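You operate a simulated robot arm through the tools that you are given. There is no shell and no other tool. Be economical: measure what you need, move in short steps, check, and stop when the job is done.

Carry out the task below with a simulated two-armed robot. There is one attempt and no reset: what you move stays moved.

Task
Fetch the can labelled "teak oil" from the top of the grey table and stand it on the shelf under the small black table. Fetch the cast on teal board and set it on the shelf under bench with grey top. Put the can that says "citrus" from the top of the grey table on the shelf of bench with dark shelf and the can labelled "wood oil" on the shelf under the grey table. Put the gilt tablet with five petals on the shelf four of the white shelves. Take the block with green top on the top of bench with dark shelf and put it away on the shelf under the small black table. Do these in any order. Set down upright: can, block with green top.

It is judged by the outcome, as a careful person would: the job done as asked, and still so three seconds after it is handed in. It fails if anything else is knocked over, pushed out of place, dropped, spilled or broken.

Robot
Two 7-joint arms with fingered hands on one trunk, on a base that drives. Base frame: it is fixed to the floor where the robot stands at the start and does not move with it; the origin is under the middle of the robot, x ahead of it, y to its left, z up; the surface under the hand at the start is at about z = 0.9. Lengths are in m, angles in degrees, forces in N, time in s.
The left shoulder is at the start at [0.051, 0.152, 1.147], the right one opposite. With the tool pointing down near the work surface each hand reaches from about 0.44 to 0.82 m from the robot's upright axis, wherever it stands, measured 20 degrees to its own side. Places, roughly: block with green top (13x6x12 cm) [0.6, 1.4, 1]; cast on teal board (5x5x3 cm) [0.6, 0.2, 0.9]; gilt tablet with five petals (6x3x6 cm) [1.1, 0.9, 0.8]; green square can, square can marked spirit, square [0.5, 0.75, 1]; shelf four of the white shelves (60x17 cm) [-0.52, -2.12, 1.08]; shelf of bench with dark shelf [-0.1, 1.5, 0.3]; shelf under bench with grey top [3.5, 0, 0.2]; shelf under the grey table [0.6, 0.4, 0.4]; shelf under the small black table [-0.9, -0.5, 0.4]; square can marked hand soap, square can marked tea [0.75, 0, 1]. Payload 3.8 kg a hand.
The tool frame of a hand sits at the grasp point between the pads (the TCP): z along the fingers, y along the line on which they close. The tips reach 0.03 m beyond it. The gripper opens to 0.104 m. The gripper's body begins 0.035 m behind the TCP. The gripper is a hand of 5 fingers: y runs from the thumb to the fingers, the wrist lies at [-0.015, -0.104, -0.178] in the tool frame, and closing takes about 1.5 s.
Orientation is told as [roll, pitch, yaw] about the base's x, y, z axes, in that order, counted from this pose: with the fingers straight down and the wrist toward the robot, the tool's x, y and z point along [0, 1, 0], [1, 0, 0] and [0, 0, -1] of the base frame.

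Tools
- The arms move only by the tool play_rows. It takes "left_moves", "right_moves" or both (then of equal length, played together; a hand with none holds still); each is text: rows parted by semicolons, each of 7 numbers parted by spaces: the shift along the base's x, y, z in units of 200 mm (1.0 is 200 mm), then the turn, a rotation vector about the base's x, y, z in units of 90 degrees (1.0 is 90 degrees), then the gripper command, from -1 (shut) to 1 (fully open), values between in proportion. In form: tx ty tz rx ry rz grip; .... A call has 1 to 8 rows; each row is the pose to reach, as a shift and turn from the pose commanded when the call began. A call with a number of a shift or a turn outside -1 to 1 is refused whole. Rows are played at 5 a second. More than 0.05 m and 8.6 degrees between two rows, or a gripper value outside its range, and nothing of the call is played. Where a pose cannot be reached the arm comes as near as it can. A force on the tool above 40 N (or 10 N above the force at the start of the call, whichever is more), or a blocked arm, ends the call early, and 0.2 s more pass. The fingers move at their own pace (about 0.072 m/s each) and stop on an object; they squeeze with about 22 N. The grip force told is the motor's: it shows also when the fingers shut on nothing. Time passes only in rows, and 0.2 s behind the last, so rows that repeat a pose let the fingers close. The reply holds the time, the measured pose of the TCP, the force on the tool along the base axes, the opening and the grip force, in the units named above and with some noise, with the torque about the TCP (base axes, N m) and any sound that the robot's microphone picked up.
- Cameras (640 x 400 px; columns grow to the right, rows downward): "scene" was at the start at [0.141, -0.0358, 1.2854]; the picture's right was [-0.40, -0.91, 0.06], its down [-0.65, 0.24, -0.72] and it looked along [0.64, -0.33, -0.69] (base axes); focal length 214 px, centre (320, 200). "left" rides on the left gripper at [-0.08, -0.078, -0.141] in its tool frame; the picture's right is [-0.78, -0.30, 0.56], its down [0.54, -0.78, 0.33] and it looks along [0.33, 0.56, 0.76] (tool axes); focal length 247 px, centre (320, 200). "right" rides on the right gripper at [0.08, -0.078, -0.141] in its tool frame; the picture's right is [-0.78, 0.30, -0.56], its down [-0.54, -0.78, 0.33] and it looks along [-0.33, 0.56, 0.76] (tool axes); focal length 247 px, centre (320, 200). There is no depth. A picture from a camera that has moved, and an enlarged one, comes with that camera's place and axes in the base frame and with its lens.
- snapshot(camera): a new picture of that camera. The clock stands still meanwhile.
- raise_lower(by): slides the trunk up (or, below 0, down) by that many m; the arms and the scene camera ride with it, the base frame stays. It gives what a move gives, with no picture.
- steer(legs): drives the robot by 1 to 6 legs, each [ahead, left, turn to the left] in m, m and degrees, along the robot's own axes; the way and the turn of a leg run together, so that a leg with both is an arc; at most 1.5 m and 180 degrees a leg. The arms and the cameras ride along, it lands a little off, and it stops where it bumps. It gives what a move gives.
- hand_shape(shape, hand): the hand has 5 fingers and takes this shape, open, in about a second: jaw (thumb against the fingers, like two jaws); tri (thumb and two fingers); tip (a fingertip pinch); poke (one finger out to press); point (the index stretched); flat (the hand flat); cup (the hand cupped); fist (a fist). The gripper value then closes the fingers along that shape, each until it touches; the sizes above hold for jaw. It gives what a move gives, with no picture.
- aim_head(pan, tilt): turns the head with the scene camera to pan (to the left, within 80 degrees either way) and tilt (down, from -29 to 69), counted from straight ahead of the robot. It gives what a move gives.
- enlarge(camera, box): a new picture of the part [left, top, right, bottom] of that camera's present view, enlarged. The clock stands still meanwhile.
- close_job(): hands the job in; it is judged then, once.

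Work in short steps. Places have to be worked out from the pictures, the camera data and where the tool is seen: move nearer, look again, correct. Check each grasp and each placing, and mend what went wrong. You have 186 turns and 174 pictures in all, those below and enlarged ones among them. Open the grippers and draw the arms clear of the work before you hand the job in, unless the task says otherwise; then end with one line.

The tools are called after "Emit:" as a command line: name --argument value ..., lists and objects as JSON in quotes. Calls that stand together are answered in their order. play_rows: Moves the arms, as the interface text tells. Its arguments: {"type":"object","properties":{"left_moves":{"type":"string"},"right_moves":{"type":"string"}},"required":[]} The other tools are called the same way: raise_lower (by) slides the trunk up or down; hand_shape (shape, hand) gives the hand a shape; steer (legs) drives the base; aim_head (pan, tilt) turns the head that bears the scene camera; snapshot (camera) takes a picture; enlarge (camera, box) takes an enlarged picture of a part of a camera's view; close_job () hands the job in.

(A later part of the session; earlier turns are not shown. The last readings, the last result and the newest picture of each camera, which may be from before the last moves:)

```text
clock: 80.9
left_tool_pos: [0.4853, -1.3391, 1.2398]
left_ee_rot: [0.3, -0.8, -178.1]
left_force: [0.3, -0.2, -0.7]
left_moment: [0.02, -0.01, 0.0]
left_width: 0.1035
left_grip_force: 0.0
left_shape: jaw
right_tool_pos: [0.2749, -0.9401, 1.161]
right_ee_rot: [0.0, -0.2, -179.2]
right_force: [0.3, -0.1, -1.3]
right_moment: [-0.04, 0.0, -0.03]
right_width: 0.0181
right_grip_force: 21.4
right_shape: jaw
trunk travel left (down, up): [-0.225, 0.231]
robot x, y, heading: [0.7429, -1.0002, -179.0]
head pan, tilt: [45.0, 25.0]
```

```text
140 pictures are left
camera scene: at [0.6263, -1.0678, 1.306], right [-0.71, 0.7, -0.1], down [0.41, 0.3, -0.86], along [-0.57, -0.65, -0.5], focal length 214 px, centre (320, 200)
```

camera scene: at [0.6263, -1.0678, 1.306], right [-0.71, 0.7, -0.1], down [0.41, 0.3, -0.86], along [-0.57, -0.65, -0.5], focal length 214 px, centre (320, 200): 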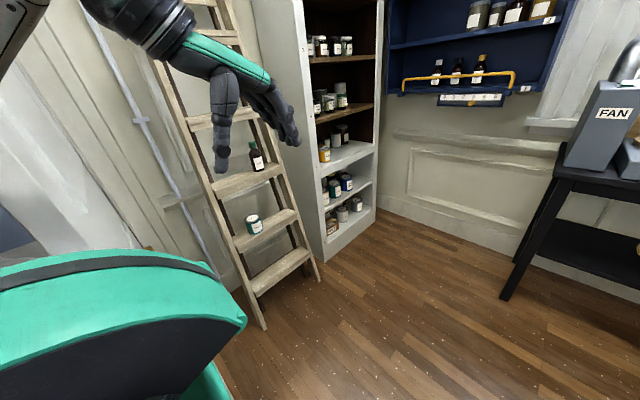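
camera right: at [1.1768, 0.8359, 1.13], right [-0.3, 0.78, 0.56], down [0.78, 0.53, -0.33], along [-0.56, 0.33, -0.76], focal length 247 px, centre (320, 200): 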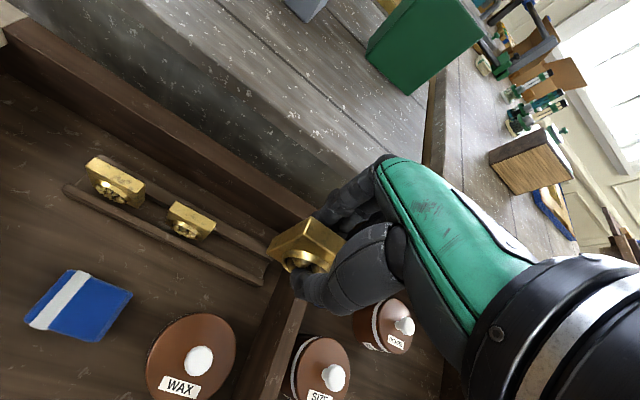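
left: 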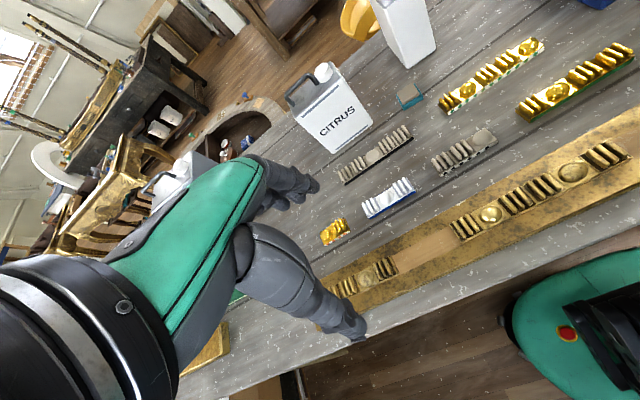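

The left arm met the door leaf. I shift away from it, then go on and turn to face the shelves.

Emit:
steer --legs '[[0, -0.18, 0], [0.9, 0, 0], [0, 0, 89]]'

Emit:
aim_head --pan -25 --tilt 15

Emit:
snapshot --camera "scene"

```text
clock: 90.6
left_tool_pos: [0.1696, -1.1063, 1.2366]
left_ee_rot: [0.3, -0.4, -90.2]
left_force: [0.3, -0.3, 0.3]
left_moment: [0.0, 0.01, -0.04]
left_width: 0.1041
left_grip_force: 0.2
left_shape: jaw
right_tool_pos: [-0.2365, -1.3045, 1.1592]
right_ee_rot: [-0.1, 0.2, -91.0]
right_force: [-0.4, -0.1, -0.3]
right_moment: [-0.01, -0.02, 0.04]
right_width: 0.0175
right_grip_force: 22.2
right_shape: jaw
trunk travel left (down, up): [-0.225, 0.231]
robot x, y, heading: [-0.1614, -0.8267, -90.8]
head pan, tilt: [45.0, 25.0]
```

```text
clock: 92.0
left_tool_pos: [0.17, -1.1071, 1.2378]
left_ee_rot: [0.3, -0.4, -90.1]
left_force: [1.1, 0.8, -0.3]
left_moment: [-0.03, 0.0, -0.01]
left_width: 0.1034
left_grip_force: 0.0
left_shape: jaw
right_tool_pos: [-0.2353, -1.3041, 1.1586]
right_ee_rot: [0.0, 0.2, -91.0]
right_force: [0.5, 0.3, 0.0]
right_moment: [0.0, -0.03, 0.0]
right_width: 0.0175
right_grip_force: 22.0
right_shape: jaw
trunk travel left (down, up): [-0.225, 0.231]
robot x, y, heading: [-0.1644, -0.8239, -91.1]
head pan, tilt: [-25.0, 15.0]
```

```text
139 pictures are left
camera scene: at [-0.2023, -0.9783, 1.3184], right [-0.9, 0.43, 0.06], down [0.12, 0.37, -0.92], along [-0.42, -0.82, -0.38], focal length 214 px, centre (320, 200)
```

scene: 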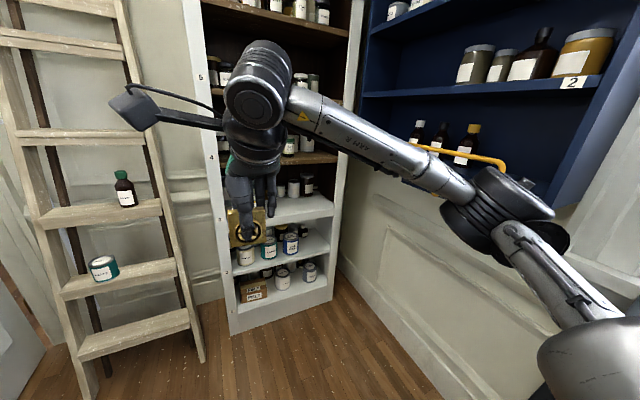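

Zoom on the shelf numbers.

Emit:
enlarge --camera "scene" --box '[180, 0, 372, 120]'

Emit:
enlarge --camera "scene" --box '[180, 120, 372, 240]'

```text
3.33 times, centred on (276, 60) of scene
camera zoom: at [-0.2023, -0.9783, 1.3184], right [-0.9, 0.43, 0.06], down [0.12, 0.37, -0.92], along [-0.42, -0.82, -0.38], focal length 715 px, centre (467, 667)
```

zoom: 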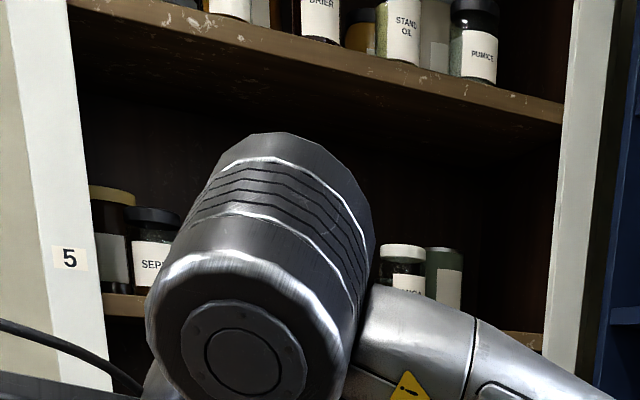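

```text
3.33 times, centred on (276, 180) of scene
camera zoom: at [-0.2023, -0.9783, 1.3184], right [-0.9, 0.43, 0.06], down [0.12, 0.37, -0.92], along [-0.42, -0.82, -0.38], focal length 715 px, centre (467, 267)
```

zoom: 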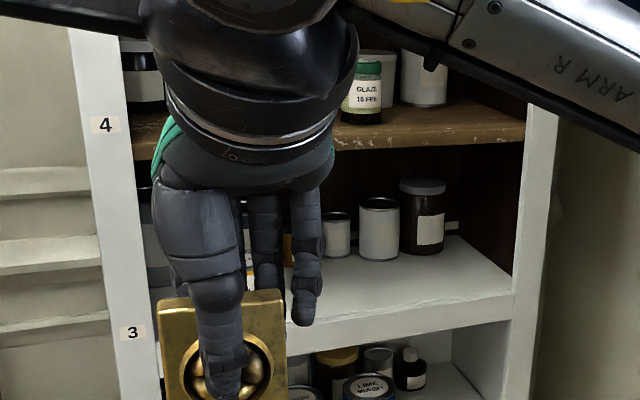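

Shelf 4 is the lower brown shelf (edge at about z=1.07). I drive nearer and look for a free spot.

Emit:
steer --legs '[[0.4, -0.12, 0]]'

Emit:
snapshot --camera "right"

Emit:
aim_head --pan -8 --tilt 15

Emit:
snapshot --camera "scene"

```text
clock: 94.5
left_tool_pos: [0.0433, -1.5031, 1.2373]
left_ee_rot: [0.2, -0.5, -90.2]
left_force: [0.8, -0.3, -0.2]
left_moment: [0.01, 0.02, 0.0]
left_width: 0.1035
left_grip_force: 0.0
left_shape: jaw
right_tool_pos: [-0.3619, -1.6985, 1.1587]
right_ee_rot: [0.0, 0.1, -91.0]
right_force: [0.7, 0.2, -0.1]
right_moment: [-0.02, -0.03, -0.02]
right_width: 0.0177
right_grip_force: 22.0
right_shape: jaw
trunk travel left (down, up): [-0.225, 0.231]
robot x, y, heading: [-0.2868, -1.226, -90.8]
head pan, tilt: [-25.0, 15.0]
```

```text
136 pictures are left
camera right: at [-0.2808, -1.623, 1.2988], right [-0.78, -0.28, 0.56], down [-0.52, 0.79, -0.33], along [-0.34, -0.55, -0.76], focal length 247 px, centre (320, 200)
```

right: 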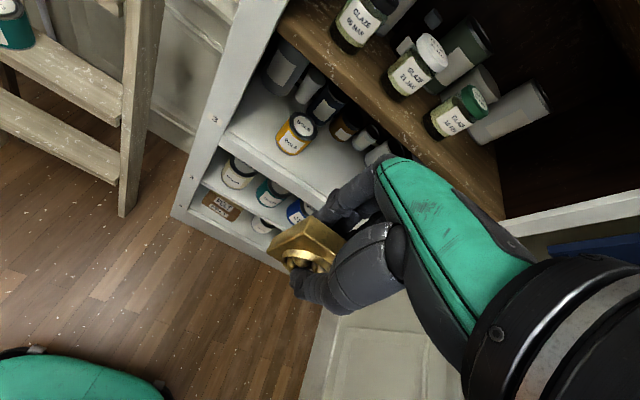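

```text
clock: 95.3
left_tool_pos: [0.0429, -1.5027, 1.2375]
left_ee_rot: [0.2, -0.4, -90.1]
left_force: [-0.2, -0.7, 0.5]
left_moment: [0.0, 0.0, -0.03]
left_width: 0.1038
left_grip_force: 0.1
left_shape: jaw
right_tool_pos: [-0.3624, -1.7002, 1.159]
right_ee_rot: [0.0, 0.2, -91.0]
right_force: [-0.4, -0.2, 0.4]
right_moment: [-0.01, 0.0, 0.03]
right_width: 0.0175
right_grip_force: 22.1
right_shape: jaw
trunk travel left (down, up): [-0.225, 0.231]
robot x, y, heading: [-0.2881, -1.225, -90.9]
head pan, tilt: [-8.0, 15.0]
```

```text
135 pictures are left
camera scene: at [-0.3027, -1.3835, 1.3173], right [-0.99, 0.16, 0.02], down [0.04, 0.39, -0.92], along [-0.15, -0.91, -0.39], focal length 214 px, centre (320, 200)
```

scene: 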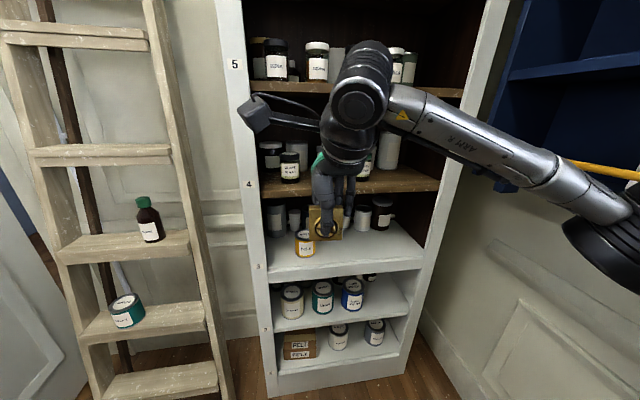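

The right front of shelf 4, around (-0.73, -2.05), is free. Drive a little nearer, then slide the hand across in front of it.

Emit:
steer --legs '[[0.15, -0.1, 0]]'

Emit:
play_rows --right_moves "-0.2 0 0.02 0 0 0 -1;-0.4 0 0.04 0 0 0 -1;-0.6 0 0.05 0 0 0 -1;-0.8 0 0.05 0 0 0 -1;-1 0 0.05 0 0 0 -1"

Emit:
snapshot --camera "right"

Emit:
snapshot --camera "scene"

```text
clock: 96.9
left_tool_pos: [-0.0587, -1.6505, 1.2381]
left_ee_rot: [0.3, -0.5, -90.1]
left_force: [-0.3, -0.9, 0.5]
left_moment: [-0.01, -0.01, -0.01]
left_width: 0.1039
left_grip_force: 0.1
left_shape: jaw
right_tool_pos: [-0.4649, -1.8478, 1.1596]
right_ee_rot: [-0.1, 0.1, -91.0]
right_force: [0.0, -0.3, -1.5]
right_moment: [-0.01, -0.02, 0.01]
right_width: 0.0176
right_grip_force: 22.2
right_shape: jaw
trunk travel left (down, up): [-0.225, 0.231]
robot x, y, heading: [-0.391, -1.3732, -91.4]
head pan, tilt: [-8.0, 15.0]
```

```text
clock: 98.1
left_tool_pos: [-0.0499, -1.6595, 1.2335]
left_ee_rot: [-0.2, -0.1, -89.8]
left_force: [-0.2, 0.2, 0.1]
left_moment: [0.0, 0.02, -0.01]
left_width: 0.1038
left_grip_force: 0.1
left_shape: jaw
right_tool_pos: [-0.6552, -1.8574, 1.1677]
right_ee_rot: [-0.5, 0.5, -90.7]
right_force: [-0.3, 0.1, 0.0]
right_moment: [0.03, -0.03, -0.03]
right_width: 0.0173
right_grip_force: 21.5
right_shape: jaw
trunk travel left (down, up): [-0.225, 0.231]
robot x, y, heading: [-0.3925, -1.3741, -90.9]
head pan, tilt: [-8.0, 15.0]
```

```text
134 pictures are left
camera right: at [-0.5729, -1.7807, 1.3073], right [-0.78, -0.29, 0.56], down [-0.53, 0.79, -0.32], along [-0.35, -0.54, -0.76], focal length 247 px, centre (320, 200)
```

right: 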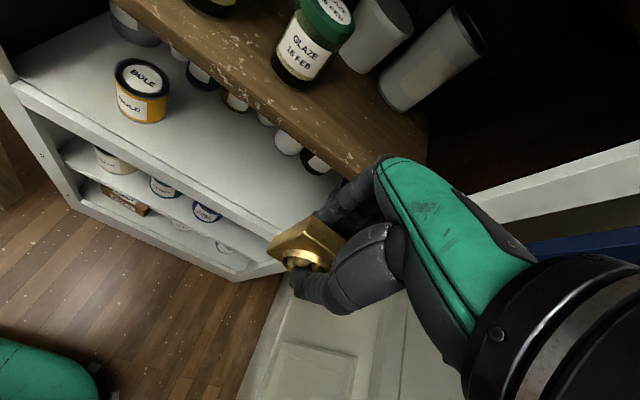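

```text
133 pictures are left
camera scene: at [-0.3952, -1.5404, 1.3162], right [-0.99, 0.15, 0.03], down [0.04, 0.4, -0.92], along [-0.15, -0.91, -0.4], focal length 214 px, centre (320, 200)
```

scene: 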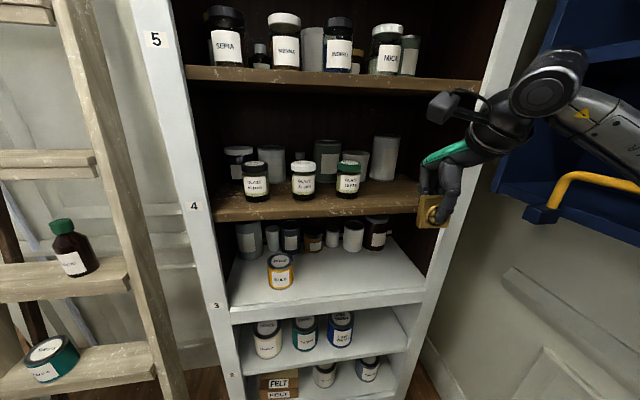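

Clear spot at about (-0.67, -2.05) between the green-capped jar and the right panel. Move in over it.

Emit:
play_rows --right_moves "-0.04 -0.2 0 0 0 0 -1;-0.07 -0.4 0 0 0 0 -1;-0.07 -0.6 0 0 0 0 -1;-0.07 -0.8 0 0 0 0 -1;-0.07 -0.95 0 0 0 0 -1"

Emit:
snapshot --camera "scene"

Emit:
snapshot --camera "right"

```text
clock: 99.3
left_tool_pos: [-0.0594, -1.6534, 1.2364]
left_ee_rot: [0.3, -0.4, -90.2]
left_force: [0.5, 0.1, -0.6]
left_moment: [0.02, 0.01, 0.0]
left_width: 0.1039
left_grip_force: 0.0
left_shape: jaw
right_tool_pos: [-0.6772, -2.0406, 1.1683]
right_ee_rot: [-0.1, 0.1, -91.1]
right_force: [0.2, 0.4, -1.0]
right_moment: [0.02, -0.02, 0.0]
right_width: 0.0174
right_grip_force: 22.2
right_shape: jaw
trunk travel left (down, up): [-0.225, 0.231]
robot x, y, heading: [-0.3862, -1.3726, -90.9]
head pan, tilt: [-8.0, 15.0]
```

```text
132 pictures are left
camera scene: at [-0.4041, -1.5334, 1.3171], right [-0.99, 0.16, 0.02], down [0.04, 0.39, -0.92], along [-0.15, -0.91, -0.39], focal length 214 px, centre (320, 200)
```

scene: 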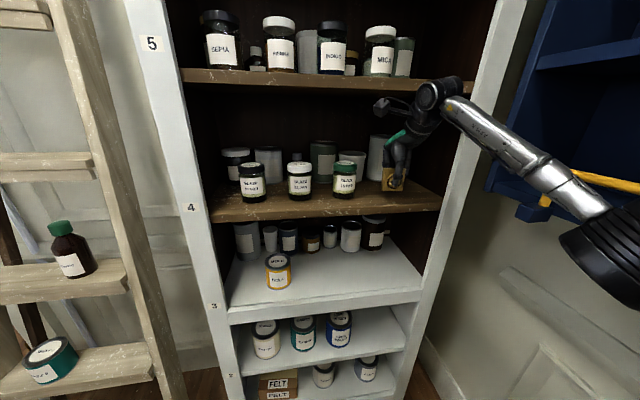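

```text
131 pictures are left
camera right: at [-0.5963, -1.9639, 1.3084], right [-0.78, -0.28, 0.56], down [-0.52, 0.79, -0.33], along [-0.35, -0.55, -0.76], focal length 247 px, centre (320, 200)
```

right: 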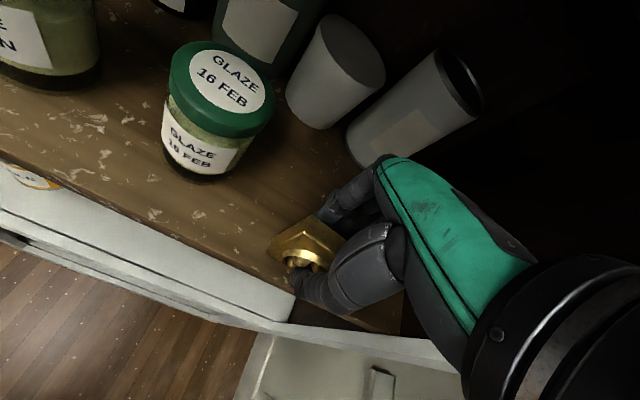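

Over the shelf. Slightly deeper, then lower gently until contact.

Emit:
play_rows --right_moves "0 -0.08 0 0 0 0 -1;0 -0.08 -0.05 0 0 0 -1;0 -0.08 -0.09 0 0 0 -1;0 -0.08 -0.12 0 0 0 -1;0 -0.08 -0.14 0 0 0 -1"

Emit:
snapshot --camera "right"

Emit:
enlarge --camera "scene" --box '[320, 100, 480, 220]'

```text
clock: 100.5
left_tool_pos: [-0.0601, -1.6521, 1.2372]
left_ee_rot: [0.3, -0.5, -90.1]
left_force: [-0.4, 0.3, -0.5]
left_moment: [-0.04, 0.0, -0.02]
left_width: 0.1039
left_grip_force: 0.0
left_shape: jaw
right_tool_pos: [-0.6788, -2.0545, 1.1409]
right_ee_rot: [0.0, 0.1, -91.2]
right_force: [0.4, 0.1, -1.0]
right_moment: [0.01, 0.01, -0.01]
right_width: 0.0176
right_grip_force: 21.5
right_shape: jaw
trunk travel left (down, up): [-0.225, 0.231]
robot x, y, heading: [-0.3891, -1.3729, -90.9]
head pan, tilt: [-8.0, 15.0]
```

```text
130 pictures are left
camera right: at [-0.5978, -1.978, 1.2805], right [-0.78, -0.28, 0.56], down [-0.52, 0.79, -0.33], along [-0.34, -0.55, -0.76], focal length 247 px, centre (320, 200)
```

right: 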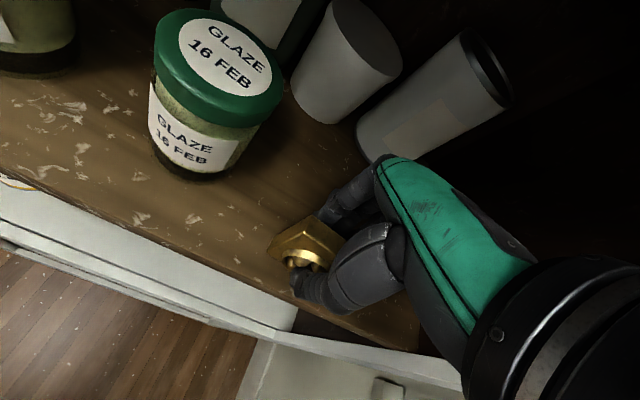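

```text
3.33 times, centred on (400, 160) of scene
camera zoom: at [-0.4052, -1.5318, 1.3173], right [-0.99, 0.16, 0.02], down [0.04, 0.39, -0.92], along [-0.15, -0.91, -0.39], focal length 715 px, centre (53, 333)
```

zoom: 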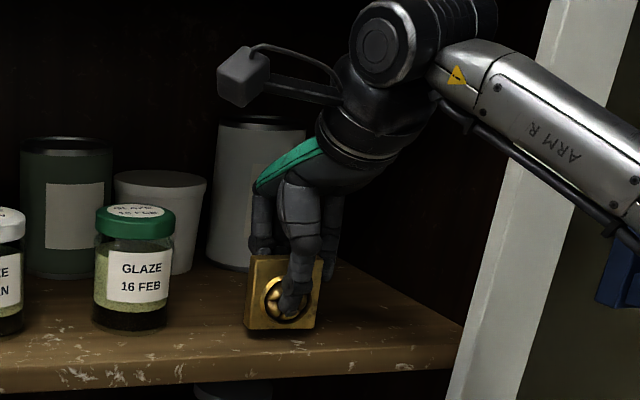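

No contact yet; lower further in 4 mm steps.

Emit:
play_rows --right_moves "0 0 -0.02 0 0 0 -1;0 0 -0.04 0 0 0 -1;0 0 -0.04 0 0 0 -1"

Emit:
enlarge --camera "scene" --box '[350, 140, 446, 200]'

```text
clock: 101.3
left_tool_pos: [-0.0599, -1.6519, 1.2373]
left_ee_rot: [0.2, -0.5, -90.1]
left_force: [0.9, -0.9, 0.8]
left_moment: [-0.01, -0.01, 0.0]
left_width: 0.1037
left_grip_force: 0.1
left_shape: jaw
right_tool_pos: [-0.6799, -2.0555, 1.1321]
right_ee_rot: [0.0, 0.1, -91.0]
right_force: [0.6, 0.0, -0.3]
right_moment: [-0.02, 0.03, 0.0]
right_width: 0.0176
right_grip_force: 21.6
right_shape: jaw
trunk travel left (down, up): [-0.225, 0.231]
robot x, y, heading: [-0.3878, -1.3736, -90.9]
head pan, tilt: [-8.0, 15.0]
```

```text
6.67 times, centred on (398, 170) of scene
camera zoom: at [-0.4049, -1.5318, 1.3173], right [-0.99, 0.16, 0.02], down [0.04, 0.39, -0.92], along [-0.15, -0.91, -0.39], focal length 1430 px, centre (-200, 400)
```

zoom: 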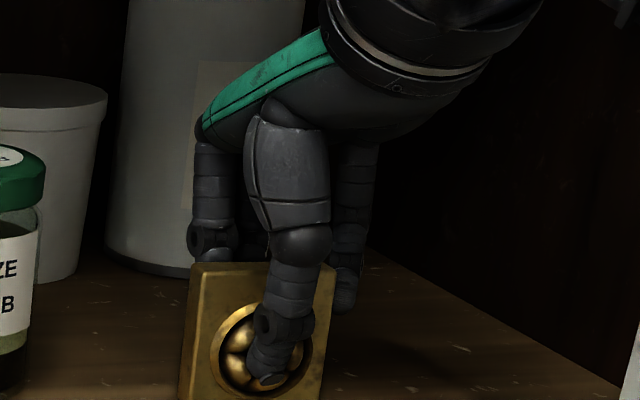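

Emit:
play_rows --right_moves "0 0 -0.02 0 0 0 -1;0 0 -0.04 0 0 0 -1;0 0 -0.05 0 0 0 -1;0 0 -0.06 0 0 0 -1;0 0 -0.06 0 0 0 -1"

Emit:
enlarge --camera "scene" --box '[350, 150, 446, 210]'

```text
clock: 102.5
left_tool_pos: [-0.0591, -1.649, 1.2389]
left_ee_rot: [0.3, -0.6, -90.2]
left_force: [-0.5, -0.1, -0.1]
left_moment: [-0.02, 0.01, 0.01]
left_width: 0.104
left_grip_force: 0.0
left_shape: jaw
right_tool_pos: [-0.6791, -2.0519, 1.1268]
right_ee_rot: [0.0, -0.5, -91.0]
right_force: [-4.9, -6.0, 30.7]
right_moment: [-0.05, 0.11, 0.05]
right_width: 0.0191
right_grip_force: 22.1
right_shape: jaw
trunk travel left (down, up): [-0.225, 0.231]
robot x, y, heading: [-0.3913, -1.3741, -91.5]
head pan, tilt: [-8.0, 15.0]
```

```text
6.67 times, centred on (398, 180) of scene
camera zoom: at [-0.4041, -1.5286, 1.3181], right [-0.99, 0.16, 0.02], down [0.04, 0.39, -0.92], along [-0.15, -0.91, -0.39], focal length 1430 px, centre (-200, 333)
```

zoom: 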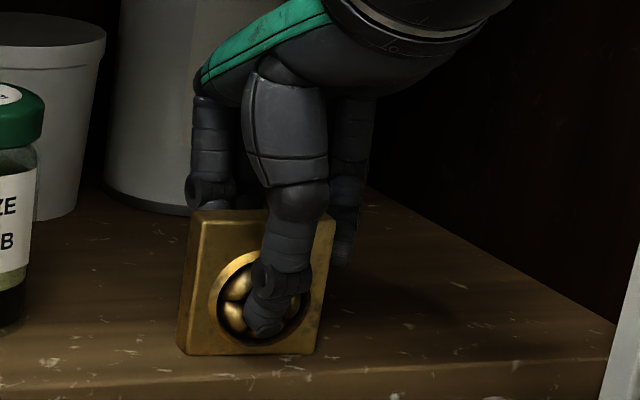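

Contact on the shelf. Ease the pressure, then open and check.

Emit:
play_rows --right_moves "0 0 0.03 0 0 0 -1;0 0 0.03 0 0 0 -0.7;0 0 0.03 0 0 0 -0.45;0 0 0.03 0 0 0 -0.3;0 0 0.03 0 0 0 -0.3"

Emit:
enlarge --camera "scene" --box '[350, 150, 446, 210]'

```text
clock: 103.7
left_tool_pos: [-0.0582, -1.6505, 1.2369]
left_ee_rot: [0.3, -0.5, -90.2]
left_force: [0.1, -1.2, 0.7]
left_moment: [0.02, 0.01, 0.0]
left_width: 0.1036
left_grip_force: 0.0
left_shape: jaw
right_tool_pos: [-0.6792, -2.0537, 1.1263]
right_ee_rot: [-0.1, 0.2, -91.0]
right_force: [-0.9, 0.5, 0.0]
right_moment: [-0.06, 0.0, 0.01]
right_width: 0.0362
right_grip_force: 0.0
right_shape: jaw
trunk travel left (down, up): [-0.225, 0.231]
robot x, y, heading: [-0.3875, -1.3711, -90.9]
head pan, tilt: [-8.0, 15.0]
```

```text
6.67 times, centred on (398, 180) of scene
camera zoom: at [-0.4048, -1.531, 1.3174], right [-0.99, 0.16, 0.02], down [0.04, 0.39, -0.92], along [-0.15, -0.91, -0.39], focal length 1430 px, centre (-200, 333)
```

zoom: 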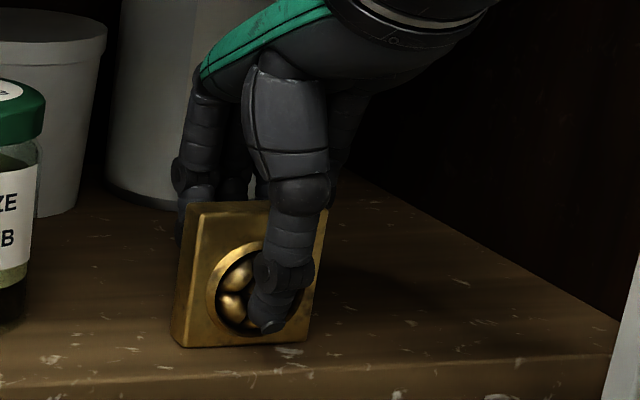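

Standing. Open a bit more so the thumb leaves the recess, then lift out.

Emit:
play_rows --right_moves "0 0 0 0 0 0 0;0 0 0 0 0 0 0.1;0 0 0 0 0 0 0.1;0 0.03 0.1 0 0 0 0.1;0 0.03 0.25 0 0 0 0.1;0 0.1 0.32 0 0 0 0.1;0 0.3 0.32 0 0 0 0.1;0 0.5 0.32 0 0 0 0.1"

Emit:
enlarge --camera "scene" --box '[300, 100, 492, 220]'

```text
clock: 105.5
left_tool_pos: [-0.0603, -1.6499, 1.2388]
left_ee_rot: [0.3, -0.5, -90.1]
left_force: [0.5, -0.1, 0.7]
left_moment: [0.01, -0.03, 0.01]
left_width: 0.1038
left_grip_force: 0.0
left_shape: jaw
right_tool_pos: [-0.6793, -1.954, 1.1913]
right_ee_rot: [-0.1, 0.1, -91.2]
right_force: [-0.7, 0.9, -0.5]
right_moment: [-0.01, 0.0, 0.0]
right_width: 0.0571
right_grip_force: 0.0
right_shape: jaw
trunk travel left (down, up): [-0.225, 0.231]
robot x, y, heading: [-0.3873, -1.3734, -90.7]
head pan, tilt: [-8.0, 15.0]
```

```text
3.33 times, centred on (396, 160) of scene
camera zoom: at [-0.4053, -1.5304, 1.3176], right [-0.99, 0.16, 0.02], down [0.04, 0.39, -0.92], along [-0.15, -0.91, -0.39], focal length 715 px, centre (67, 333)
```

zoom: 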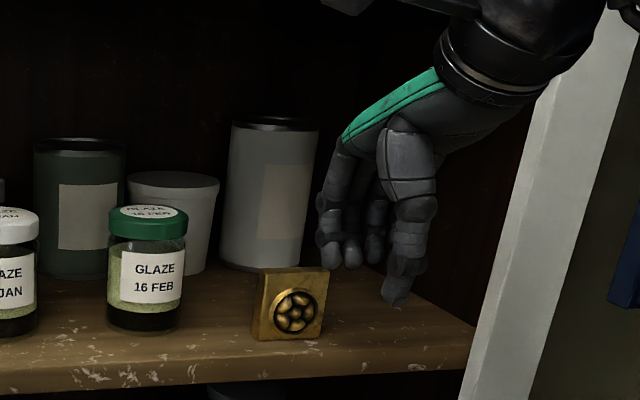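

Tablet stands on shelf 4. Quick petal verification.

Emit:
enlarge --camera "scene" --box '[370, 175, 402, 205]'

```text
13.33 times, centred on (386, 190) of scene
camera zoom: at [-0.4053, -1.5304, 1.3176], right [-0.99, 0.16, 0.02], down [0.04, 0.39, -0.92], along [-0.15, -0.91, -0.39], focal length 2860 px, centre (-560, 333)
```

zoom: 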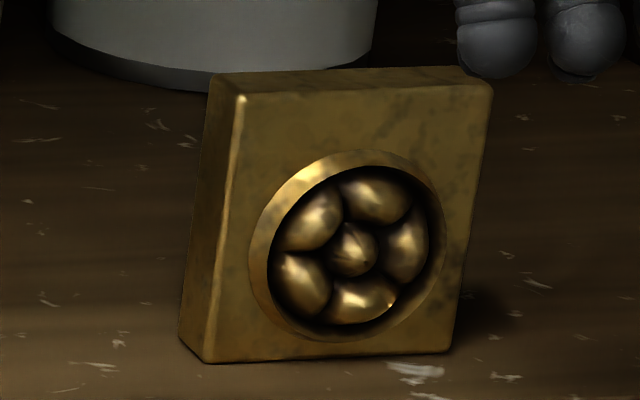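

Five petals confirmed. Retract the hand and drive to face the small black table to inspect its shelf.

Emit:
play_rows --right_moves "0 0.25 0 0 0 0 0.5;0 0.5 0 0 0 0 0.8;0.2 0.6 0.05 0 0 0 1;0.4 0.7 0.05 0 0 0 1;0.6 0.8 0.05 0 0 0 1;0.8 0.9 0.05 0 0 0 1"

Emit:
steer --legs '[[0, 0.38, 0], [-0.85, 0, 0], [0, 0, -89]]'

Emit:
aim_head --pan 0 --tilt 35

Emit:
snapshot --camera "scene"

```text
clock: 106.9
left_tool_pos: [-0.0567, -1.6503, 1.2373]
left_ee_rot: [0.1, -0.6, -90.2]
left_force: [0.1, -0.3, 0.0]
left_moment: [-0.04, 0.08, 0.01]
left_width: 0.1037
left_grip_force: 0.0
left_shape: jaw
right_tool_pos: [-0.5162, -1.7722, 1.2043]
right_ee_rot: [-0.2, 0.0, -91.1]
right_force: [0.9, 1.3, 0.1]
right_moment: [-0.03, 0.03, -0.02]
right_width: 0.1035
right_grip_force: 0.1
right_shape: jaw
trunk travel left (down, up): [-0.225, 0.231]
robot x, y, heading: [-0.3898, -1.3739, -91.2]
head pan, tilt: [-8.0, 15.0]
```

```text
clock: 117.2
left_tool_pos: [-0.2654, -0.8629, 1.2365]
left_ee_rot: [0.3, -0.5, -179.3]
left_force: [0.3, -0.3, 0.0]
left_moment: [0.01, 0.02, 0.0]
left_width: 0.1038
left_grip_force: 0.1
left_shape: jaw
right_tool_pos: [-0.3959, -0.4058, 1.2007]
right_ee_rot: [-0.1, 0.1, 179.7]
right_force: [0.1, -0.8, 0.1]
right_moment: [-0.03, 0.01, 0.0]
right_width: 0.1039
right_grip_force: 0.1
right_shape: jaw
trunk travel left (down, up): [-0.225, 0.231]
robot x, y, heading: [0.0106, -0.5309, 179.5]
head pan, tilt: [-8.0, 15.0]
```

```text
clock: 118.0
left_tool_pos: [-0.2671, -0.8628, 1.237]
left_ee_rot: [0.3, -0.5, -179.4]
left_force: [-0.4, -0.5, -0.3]
left_moment: [-0.01, 0.0, 0.01]
left_width: 0.104
left_grip_force: 0.1
left_shape: jaw
right_tool_pos: [-0.3967, -0.4066, 1.2001]
right_ee_rot: [0.0, 0.1, 179.7]
right_force: [0.4, 0.4, 0.2]
right_moment: [-0.02, -0.02, 0.0]
right_width: 0.1039
right_grip_force: 0.1
right_shape: jaw
trunk travel left (down, up): [-0.225, 0.231]
robot x, y, heading: [0.0079, -0.5283, 179.7]
head pan, tilt: [0.0, 35.0]
```

```text
123 pictures are left
camera scene: at [-0.1423, -0.5297, 1.2864], right [0.01, 1.0, 0.0], down [0.68, 0.0, -0.73], along [-0.73, 0.0, -0.68], focal length 214 px, centre (320, 200)
```

scene: 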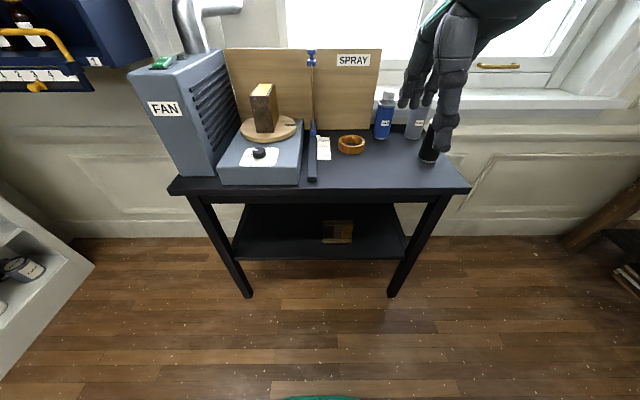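

The black table's shelf is at z≈0.41, opening 0.35 m, x from -0.69 to -1.04, with a small item near y=-0.44. Now go to the grey table front for the teak oil.

Emit:
steer --legs '[[0, 0, 180], [-0.06, 0.5, 0]]'

Emit:
aim_head --pan -20 --tilt 30

Emit:
snapshot --camera "scene"

```text
clock: 128.3
left_tool_pos: [0.2207, 0.3099, 1.2372]
left_ee_rot: [0.5, -0.6, 0.9]
left_force: [0.3, 0.8, -0.4]
left_moment: [-0.03, -0.02, 0.05]
left_width: 0.104
left_grip_force: 0.1
left_shape: jaw
right_tool_pos: [0.3511, -0.1463, 1.2011]
right_ee_rot: [0.0, 0.1, 0.0]
right_force: [-0.8, 1.2, 0.4]
right_moment: [-0.01, 0.01, 0.01]
right_width: 0.1038
right_grip_force: 0.0
right_shape: jaw
trunk travel left (down, up): [-0.225, 0.231]
robot x, y, heading: [-0.0517, -0.0234, 0.0]
head pan, tilt: [0.0, 35.0]
```

```text
clock: 129.2
left_tool_pos: [0.2207, 0.3108, 1.2368]
left_ee_rot: [0.3, -0.5, 0.9]
left_force: [0.1, -0.4, 0.1]
left_moment: [0.02, 0.01, 0.03]
left_width: 0.1042
left_grip_force: 0.1
left_shape: jaw
right_tool_pos: [0.3514, -0.1457, 1.1997]
right_ee_rot: [0.0, 0.0, 0.0]
right_force: [-0.2, 0.6, -0.3]
right_moment: [0.0, -0.03, 0.01]
right_width: 0.1039
right_grip_force: 0.0
right_shape: jaw
trunk travel left (down, up): [-0.225, 0.231]
robot x, y, heading: [-0.0575, -0.0242, 0.1]
head pan, tilt: [-20.0, 30.0]
```

```text
122 pictures are left
camera scene: at [0.0947, -0.0549, 1.2944], right [-0.34, -0.94, 0.05], down [-0.59, 0.17, -0.79], along [0.74, -0.3, -0.61], focal length 214 px, centre (320, 200)
```

scene: 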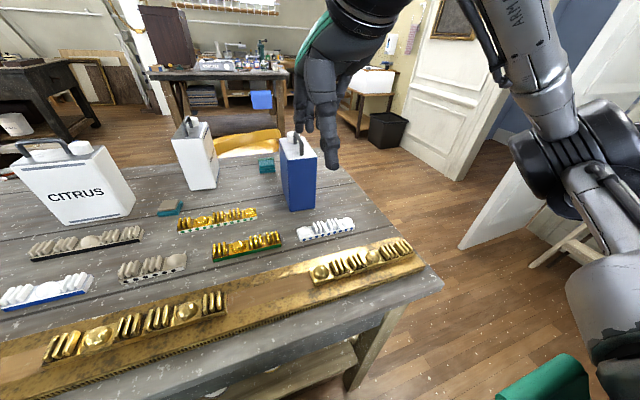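

Teak can: near narrow face at x≈0.545, y from -0.153 to -0.222. I back a little and turn the right hand to point forward, thumb to the left.

Emit:
steer --legs '[[-0.13, 0, 0]]'

Emit:
play_rows --right_moves "0.1 -0.02 0 0.048 -0.048 -0.048 1;0.2 -0.04 0 0.096 -0.096 -0.096 1;0.3 -0.06 0 0.144 -0.144 -0.144 1;0.4 -0.08 0 0.192 -0.192 -0.192 1;0.5 -0.1 -0.05 0.24 -0.24 -0.24 1;0.6 -0.12 -0.1 0.288 -0.288 -0.288 1;0.7 -0.14 -0.15 0.336 -0.336 -0.336 1;0.8 -0.16 -0.2 0.385 -0.385 -0.385 1"

Emit:
play_rows --right_moves "0 0 -0.1 0.048 -0.048 -0.048 1;0 0 -0.2 0.096 -0.096 -0.096 1;0 0 -0.3 0.144 -0.144 -0.144 1;0 0 -0.4 0.192 -0.192 -0.192 1;0 0 -0.5 0.24 -0.24 -0.24 1;0 0 -0.6 0.288 -0.288 -0.288 1;0 0 -0.7 0.336 -0.336 -0.336 1;0 0 -0.8 0.385 -0.385 -0.385 1"

Emit:
snapshot --camera "right"

Emit:
snapshot --camera "scene"

```text
clock: 130.4
left_tool_pos: [0.091, 0.3111, 1.2364]
left_ee_rot: [0.3, -0.4, 0.7]
left_force: [-0.9, 0.8, -0.6]
left_moment: [-0.03, -0.01, -0.02]
left_width: 0.104
left_grip_force: 0.1
left_shape: jaw
right_tool_pos: [0.2233, -0.1468, 1.2002]
right_ee_rot: [-0.1, 0.2, -0.1]
right_force: [0.2, -0.7, 0.5]
right_moment: [0.02, -0.02, 0.03]
right_width: 0.1036
right_grip_force: 0.0
right_shape: jaw
trunk travel left (down, up): [-0.225, 0.231]
robot x, y, heading: [-0.1835, -0.0204, -0.0]
head pan, tilt: [-20.0, 30.0]
```

```text
clock: 132.2
left_tool_pos: [0.0919, 0.3114, 1.2364]
left_ee_rot: [0.2, -0.5, 0.7]
left_force: [-0.7, 0.5, -0.5]
left_moment: [0.01, 0.02, -0.01]
left_width: 0.1038
left_grip_force: 0.1
left_shape: jaw
right_tool_pos: [0.3822, -0.1773, 1.1601]
right_ee_rot: [45.0, -19.3, -45.1]
right_force: [-0.5, -0.3, -0.8]
right_moment: [-0.03, -0.04, -0.02]
right_width: 0.1036
right_grip_force: 0.0
right_shape: jaw
trunk travel left (down, up): [-0.225, 0.231]
robot x, y, heading: [-0.1818, -0.0193, -0.1]
head pan, tilt: [-20.0, 30.0]
```

```text
clock: 134.1
left_tool_pos: [0.0909, 0.3108, 1.2377]
left_ee_rot: [0.4, -0.5, 0.7]
left_force: [-0.4, 0.3, 0.3]
left_moment: [-0.02, 0.02, 0.0]
left_width: 0.1038
left_grip_force: 0.1
left_shape: jaw
right_tool_pos: [0.3812, -0.1791, 1.0012]
right_ee_rot: [90.3, 0.1, -89.9]
right_force: [0.4, -2.3, 7.4]
right_moment: [-0.24, 0.39, 0.15]
right_width: 0.1038
right_grip_force: 0.1
right_shape: jaw
trunk travel left (down, up): [-0.225, 0.231]
robot x, y, heading: [-0.1815, -0.0282, -0.2]
head pan, tilt: [-20.0, 30.0]
```

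```text
121 pictures are left
camera right: at [0.2403, -0.0995, 1.0799], right [-0.55, -0.29, -0.78], down [0.34, 0.78, -0.53], along [0.76, -0.56, -0.33], focal length 247 px, centre (320, 200)
```

right: 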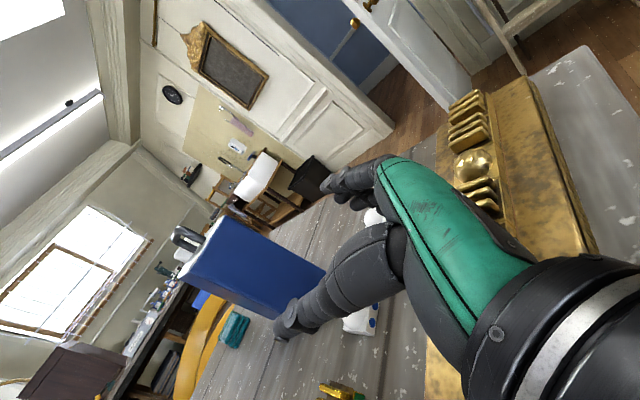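

```text
120 pictures are left
camera scene: at [-0.0352, -0.055, 1.2947], right [-0.34, -0.94, 0.05], down [-0.59, 0.17, -0.79], along [0.74, -0.3, -0.61], focal length 214 px, centre (320, 200)
```

scene: 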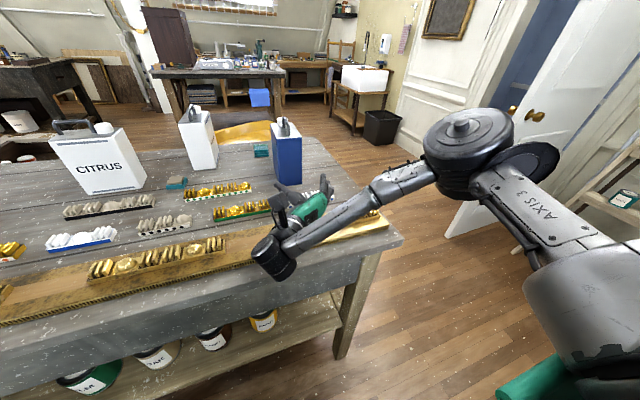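

A light upward force: the hand probably touches the plank ornament. Raise 3 cm and recheck.

Emit:
play_rows --right_moves "0 0 0.1 0 0 0 1;0 0 0.2 0 0 0 1;0 0 0.2 0 0 0 1"

Emit:
enlarge --camera "scene" --box '[160, 100, 416, 260]'

```text
clock: 134.8
left_tool_pos: [0.0902, 0.311, 1.2377]
left_ee_rot: [0.3, -0.4, 0.7]
left_force: [0.3, 0.9, 0.1]
left_moment: [-0.02, 0.01, 0.0]
left_width: 0.1038
left_grip_force: 0.0
left_shape: jaw
right_tool_pos: [0.3816, -0.1775, 1.0417]
right_ee_rot: [90.0, 0.1, -89.9]
right_force: [-0.5, 0.3, -0.5]
right_moment: [0.01, 0.02, 0.01]
right_width: 0.1036
right_grip_force: 0.1
right_shape: jaw
trunk travel left (down, up): [-0.225, 0.231]
robot x, y, heading: [-0.1833, -0.0197, 0.1]
head pan, tilt: [-20.0, 30.0]
```

```text
2.50 times, centred on (288, 180) of scene
camera zoom: at [-0.0342, -0.0551, 1.2944], right [-0.34, -0.94, 0.05], down [-0.59, 0.17, -0.79], along [0.73, -0.3, -0.61], focal length 536 px, centre (400, 250)
```

zoom: 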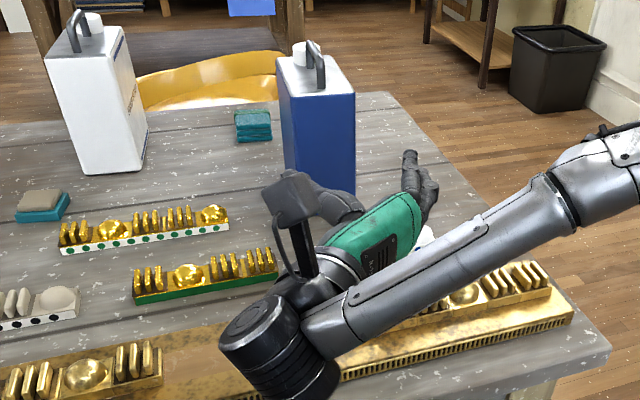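

Clear now. Advance straight toward the can at this height with the jaw fully open.

Emit:
play_rows --right_moves "0.2 -0.05 0 0 0 0 1;0.4 -0.05 0 0 0 0 1;0.55 -0.05 0 0 0 0 1"

Emit:
snapshot --camera "right"

Emit:
enlarge --camera "scene" --box '[200, 90, 392, 210]'

```text
clock: 135.7
left_tool_pos: [0.0908, 0.3116, 1.2362]
left_ee_rot: [0.4, -0.4, 0.8]
left_force: [0.3, -0.1, -0.3]
left_moment: [0.04, 0.0, -0.01]
left_width: 0.104
left_grip_force: 0.1
left_shape: jaw
right_tool_pos: [0.491, -0.1875, 1.0405]
right_ee_rot: [89.9, 0.2, -89.8]
right_force: [0.4, -0.1, -0.7]
right_moment: [-0.03, 0.0, 0.03]
right_width: 0.1038
right_grip_force: 0.0
right_shape: jaw
trunk travel left (down, up): [-0.225, 0.231]
robot x, y, heading: [-0.1762, -0.0232, -0.3]
head pan, tilt: [-20.0, 30.0]
```

```text
118 pictures are left
camera right: at [0.3508, -0.1099, 1.1192], right [-0.56, -0.3, -0.78], down [0.33, 0.78, -0.53], along [0.76, -0.55, -0.34], focal length 247 px, centre (320, 200)
```

right: 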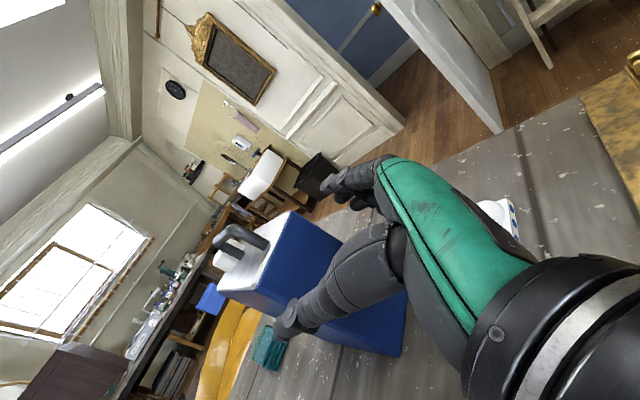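

```text
3.33 times, centred on (296, 150) of scene
camera zoom: at [-0.034, -0.0548, 1.2944], right [-0.34, -0.94, 0.05], down [-0.59, 0.17, -0.79], along [0.73, -0.3, -0.61], focal length 715 px, centre (400, 367)
```

zoom: 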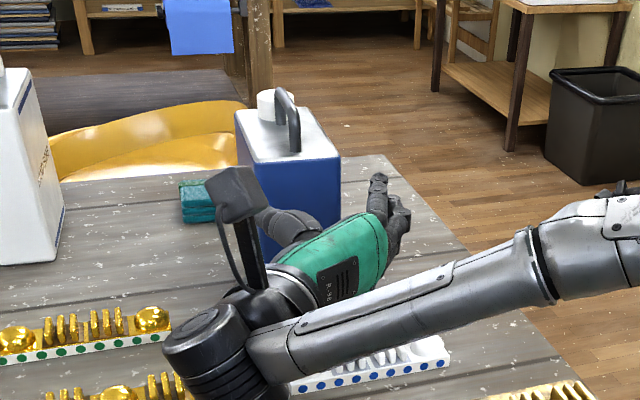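

Projected can corners match the picture, so the can is centred at y≈-0.188. Advance to x=0.575 and close.

Emit:
play_rows --right_moves "0.2 0 0 0 0 0 1;0.42 0 -0.03 0 0 0 1;0.42 0 -0.05 0 0 0 0.5;0.42 0 -0.05 0 0 0 0;0.42 0 -0.05 0 0 0 -1;0.42 0 -0.05 0 0 0 -1;0.42 0 -0.05 0 0 0 -1;0.42 0 -0.05 0 0 0 -1"

Emit:
snapshot --camera "right"

```text
clock: 137.4
left_tool_pos: [0.0893, 0.3118, 1.2381]
left_ee_rot: [0.3, -0.4, 0.8]
left_force: [0.0, 0.1, -0.5]
left_moment: [-0.01, -0.03, 0.0]
left_width: 0.104
left_grip_force: 0.2
left_shape: jaw
right_tool_pos: [0.5743, -0.1876, 1.0329]
right_ee_rot: [90.2, 0.0, -89.9]
right_force: [1.0, 2.1, 13.2]
right_moment: [-0.27, 0.19, -0.47]
right_width: 0.0727
right_grip_force: 22.4
right_shape: jaw
trunk travel left (down, up): [-0.225, 0.231]
robot x, y, heading: [-0.1799, -0.0244, 0.0]
head pan, tilt: [-20.0, 30.0]
```

```text
116 pictures are left
camera right: at [0.433, -0.1089, 1.111], right [-0.55, -0.3, -0.78], down [0.33, 0.78, -0.53], along [0.76, -0.55, -0.33], focal length 247 px, centre (320, 200)
```

right: 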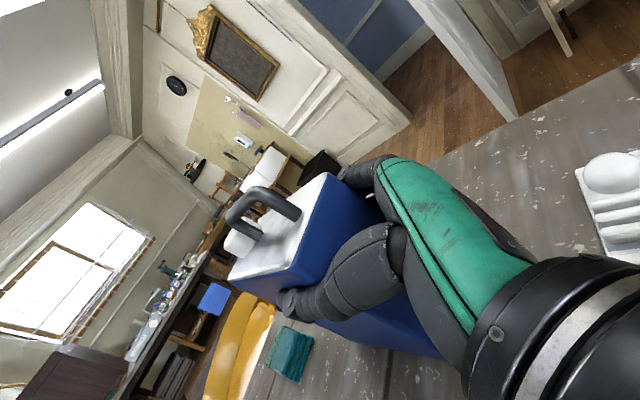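

Gripped (73 mm). Lift straight up 6 cm and check.

Emit:
play_rows --right_moves "0 0 0.1 0 0 0 -1;0 0 0.2 0 0 0 -1;0 0 0.3 0 0 0 -1;0 0 0.3 0 0 0 -1"

Emit:
enlarge --camera "scene" --box '[200, 70, 392, 190]'

```text
clock: 138.4
left_tool_pos: [0.0937, 0.3104, 1.2367]
left_ee_rot: [0.3, -0.4, 0.8]
left_force: [0.4, 0.9, 0.0]
left_moment: [-0.03, 0.03, 0.0]
left_width: 0.1037
left_grip_force: 0.0
left_shape: jaw
right_tool_pos: [0.5798, -0.1883, 1.0879]
right_ee_rot: [89.8, 0.1, -89.9]
right_force: [-1.0, 0.0, -11.5]
right_moment: [-0.03, 0.45, -0.01]
right_width: 0.072
right_grip_force: 22.0
right_shape: jaw
trunk travel left (down, up): [-0.225, 0.231]
robot x, y, heading: [-0.1842, -0.0191, -0.0]
head pan, tilt: [-20.0, 30.0]
```

```text
3.33 times, centred on (296, 130) of scene
camera zoom: at [-0.0315, -0.0557, 1.2939], right [-0.34, -0.94, 0.05], down [-0.59, 0.17, -0.79], along [0.73, -0.3, -0.61], focal length 715 px, centre (400, 433)
```

zoom: 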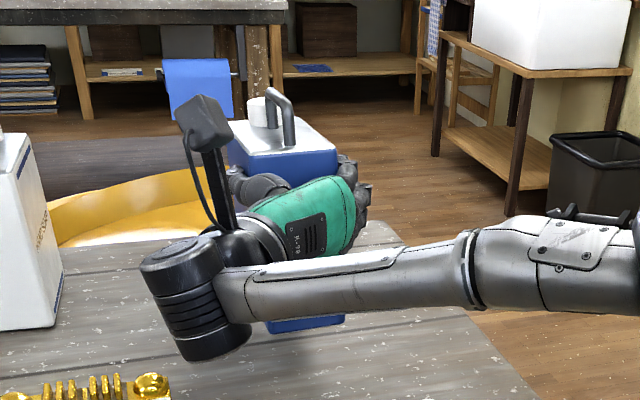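

Held, about 11 N. Raise more and pull it back toward the robot.

Emit:
play_rows --right_moves "0 0 0.15 0 0 0 -1;0 0 0.3 0 0 0 -1;-0.2 0 0.35 0 0 0 -1;-0.4 0 0.35 0 0 0 -1;-0.6 0 0.35 0 0 0 -1;-0.8 0 0.35 0 0 0 -1;-0.9 0 0.35 0 0 0 -1"

Emit:
steer --legs '[[-0.17, 0, 0], [0, -0.78, 0], [0.4, 0, 0], [0, 0, -180]]'

Emit:
aim_head --pan -15 --tilt 40

Emit:
snapshot --camera "scene"

```text
clock: 140.1
left_tool_pos: [0.0925, 0.3109, 1.2377]
left_ee_rot: [0.3, -0.4, 0.8]
left_force: [0.1, 0.3, 0.2]
left_moment: [-0.02, -0.04, 0.02]
left_width: 0.104
left_grip_force: 0.0
left_shape: jaw
right_tool_pos: [0.3968, -0.1884, 1.1584]
right_ee_rot: [89.9, 0.1, -89.9]
right_force: [-0.2, -0.2, -11.4]
right_moment: [0.0, 0.49, 0.0]
right_width: 0.0721
right_grip_force: 21.9
right_shape: jaw
trunk travel left (down, up): [-0.225, 0.231]
robot x, y, heading: [-0.1857, -0.0225, -0.5]
head pan, tilt: [-20.0, 30.0]
```

```text
clock: 154.7
left_tool_pos: [-0.2242, -1.1504, 1.2372]
left_ee_rot: [0.3, -0.4, -178.5]
left_force: [-0.4, 0.9, 0.0]
left_moment: [0.03, 0.02, 0.0]
left_width: 0.1041
left_grip_force: 0.0
left_shape: jaw
right_tool_pos: [-0.5347, -0.6536, 1.1587]
right_ee_rot: [90.0, 0.1, 90.8]
right_force: [0.1, 0.0, -11.9]
right_moment: [0.04, -0.48, -0.01]
right_width: 0.0719
right_grip_force: 22.4
right_shape: jaw
trunk travel left (down, up): [-0.225, 0.231]
robot x, y, heading: [0.0489, -0.8121, -179.4]
head pan, tilt: [-20.0, 30.0]
```

```text
clock: 155.4
left_tool_pos: [-0.2247, -1.1497, 1.2367]
left_ee_rot: [0.3, -0.4, -178.5]
left_force: [0.9, -0.3, 0.8]
left_moment: [0.0, 0.0, -0.01]
left_width: 0.1034
left_grip_force: 0.0
left_shape: jaw
right_tool_pos: [-0.5347, -0.6548, 1.1588]
right_ee_rot: [89.8, 0.0, 90.7]
right_force: [-0.2, -0.2, -11.5]
right_moment: [0.01, -0.48, 0.02]
right_width: 0.072
right_grip_force: 21.9
right_shape: jaw
trunk travel left (down, up): [-0.225, 0.231]
robot x, y, heading: [0.0474, -0.8137, -179.5]
head pan, tilt: [-15.0, 40.0]
```

```text
114 pictures are left
camera scene: at [-0.0975, -0.7925, 1.2795], right [0.25, 0.97, 0.04], down [0.72, -0.16, -0.67], along [-0.64, 0.19, -0.74], focal length 214 px, centre (320, 200)
```

scene: 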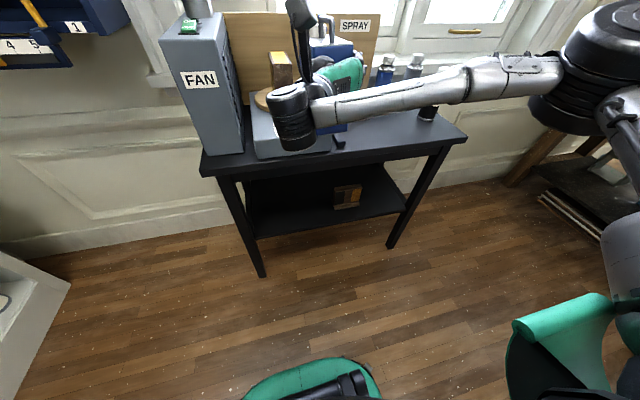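

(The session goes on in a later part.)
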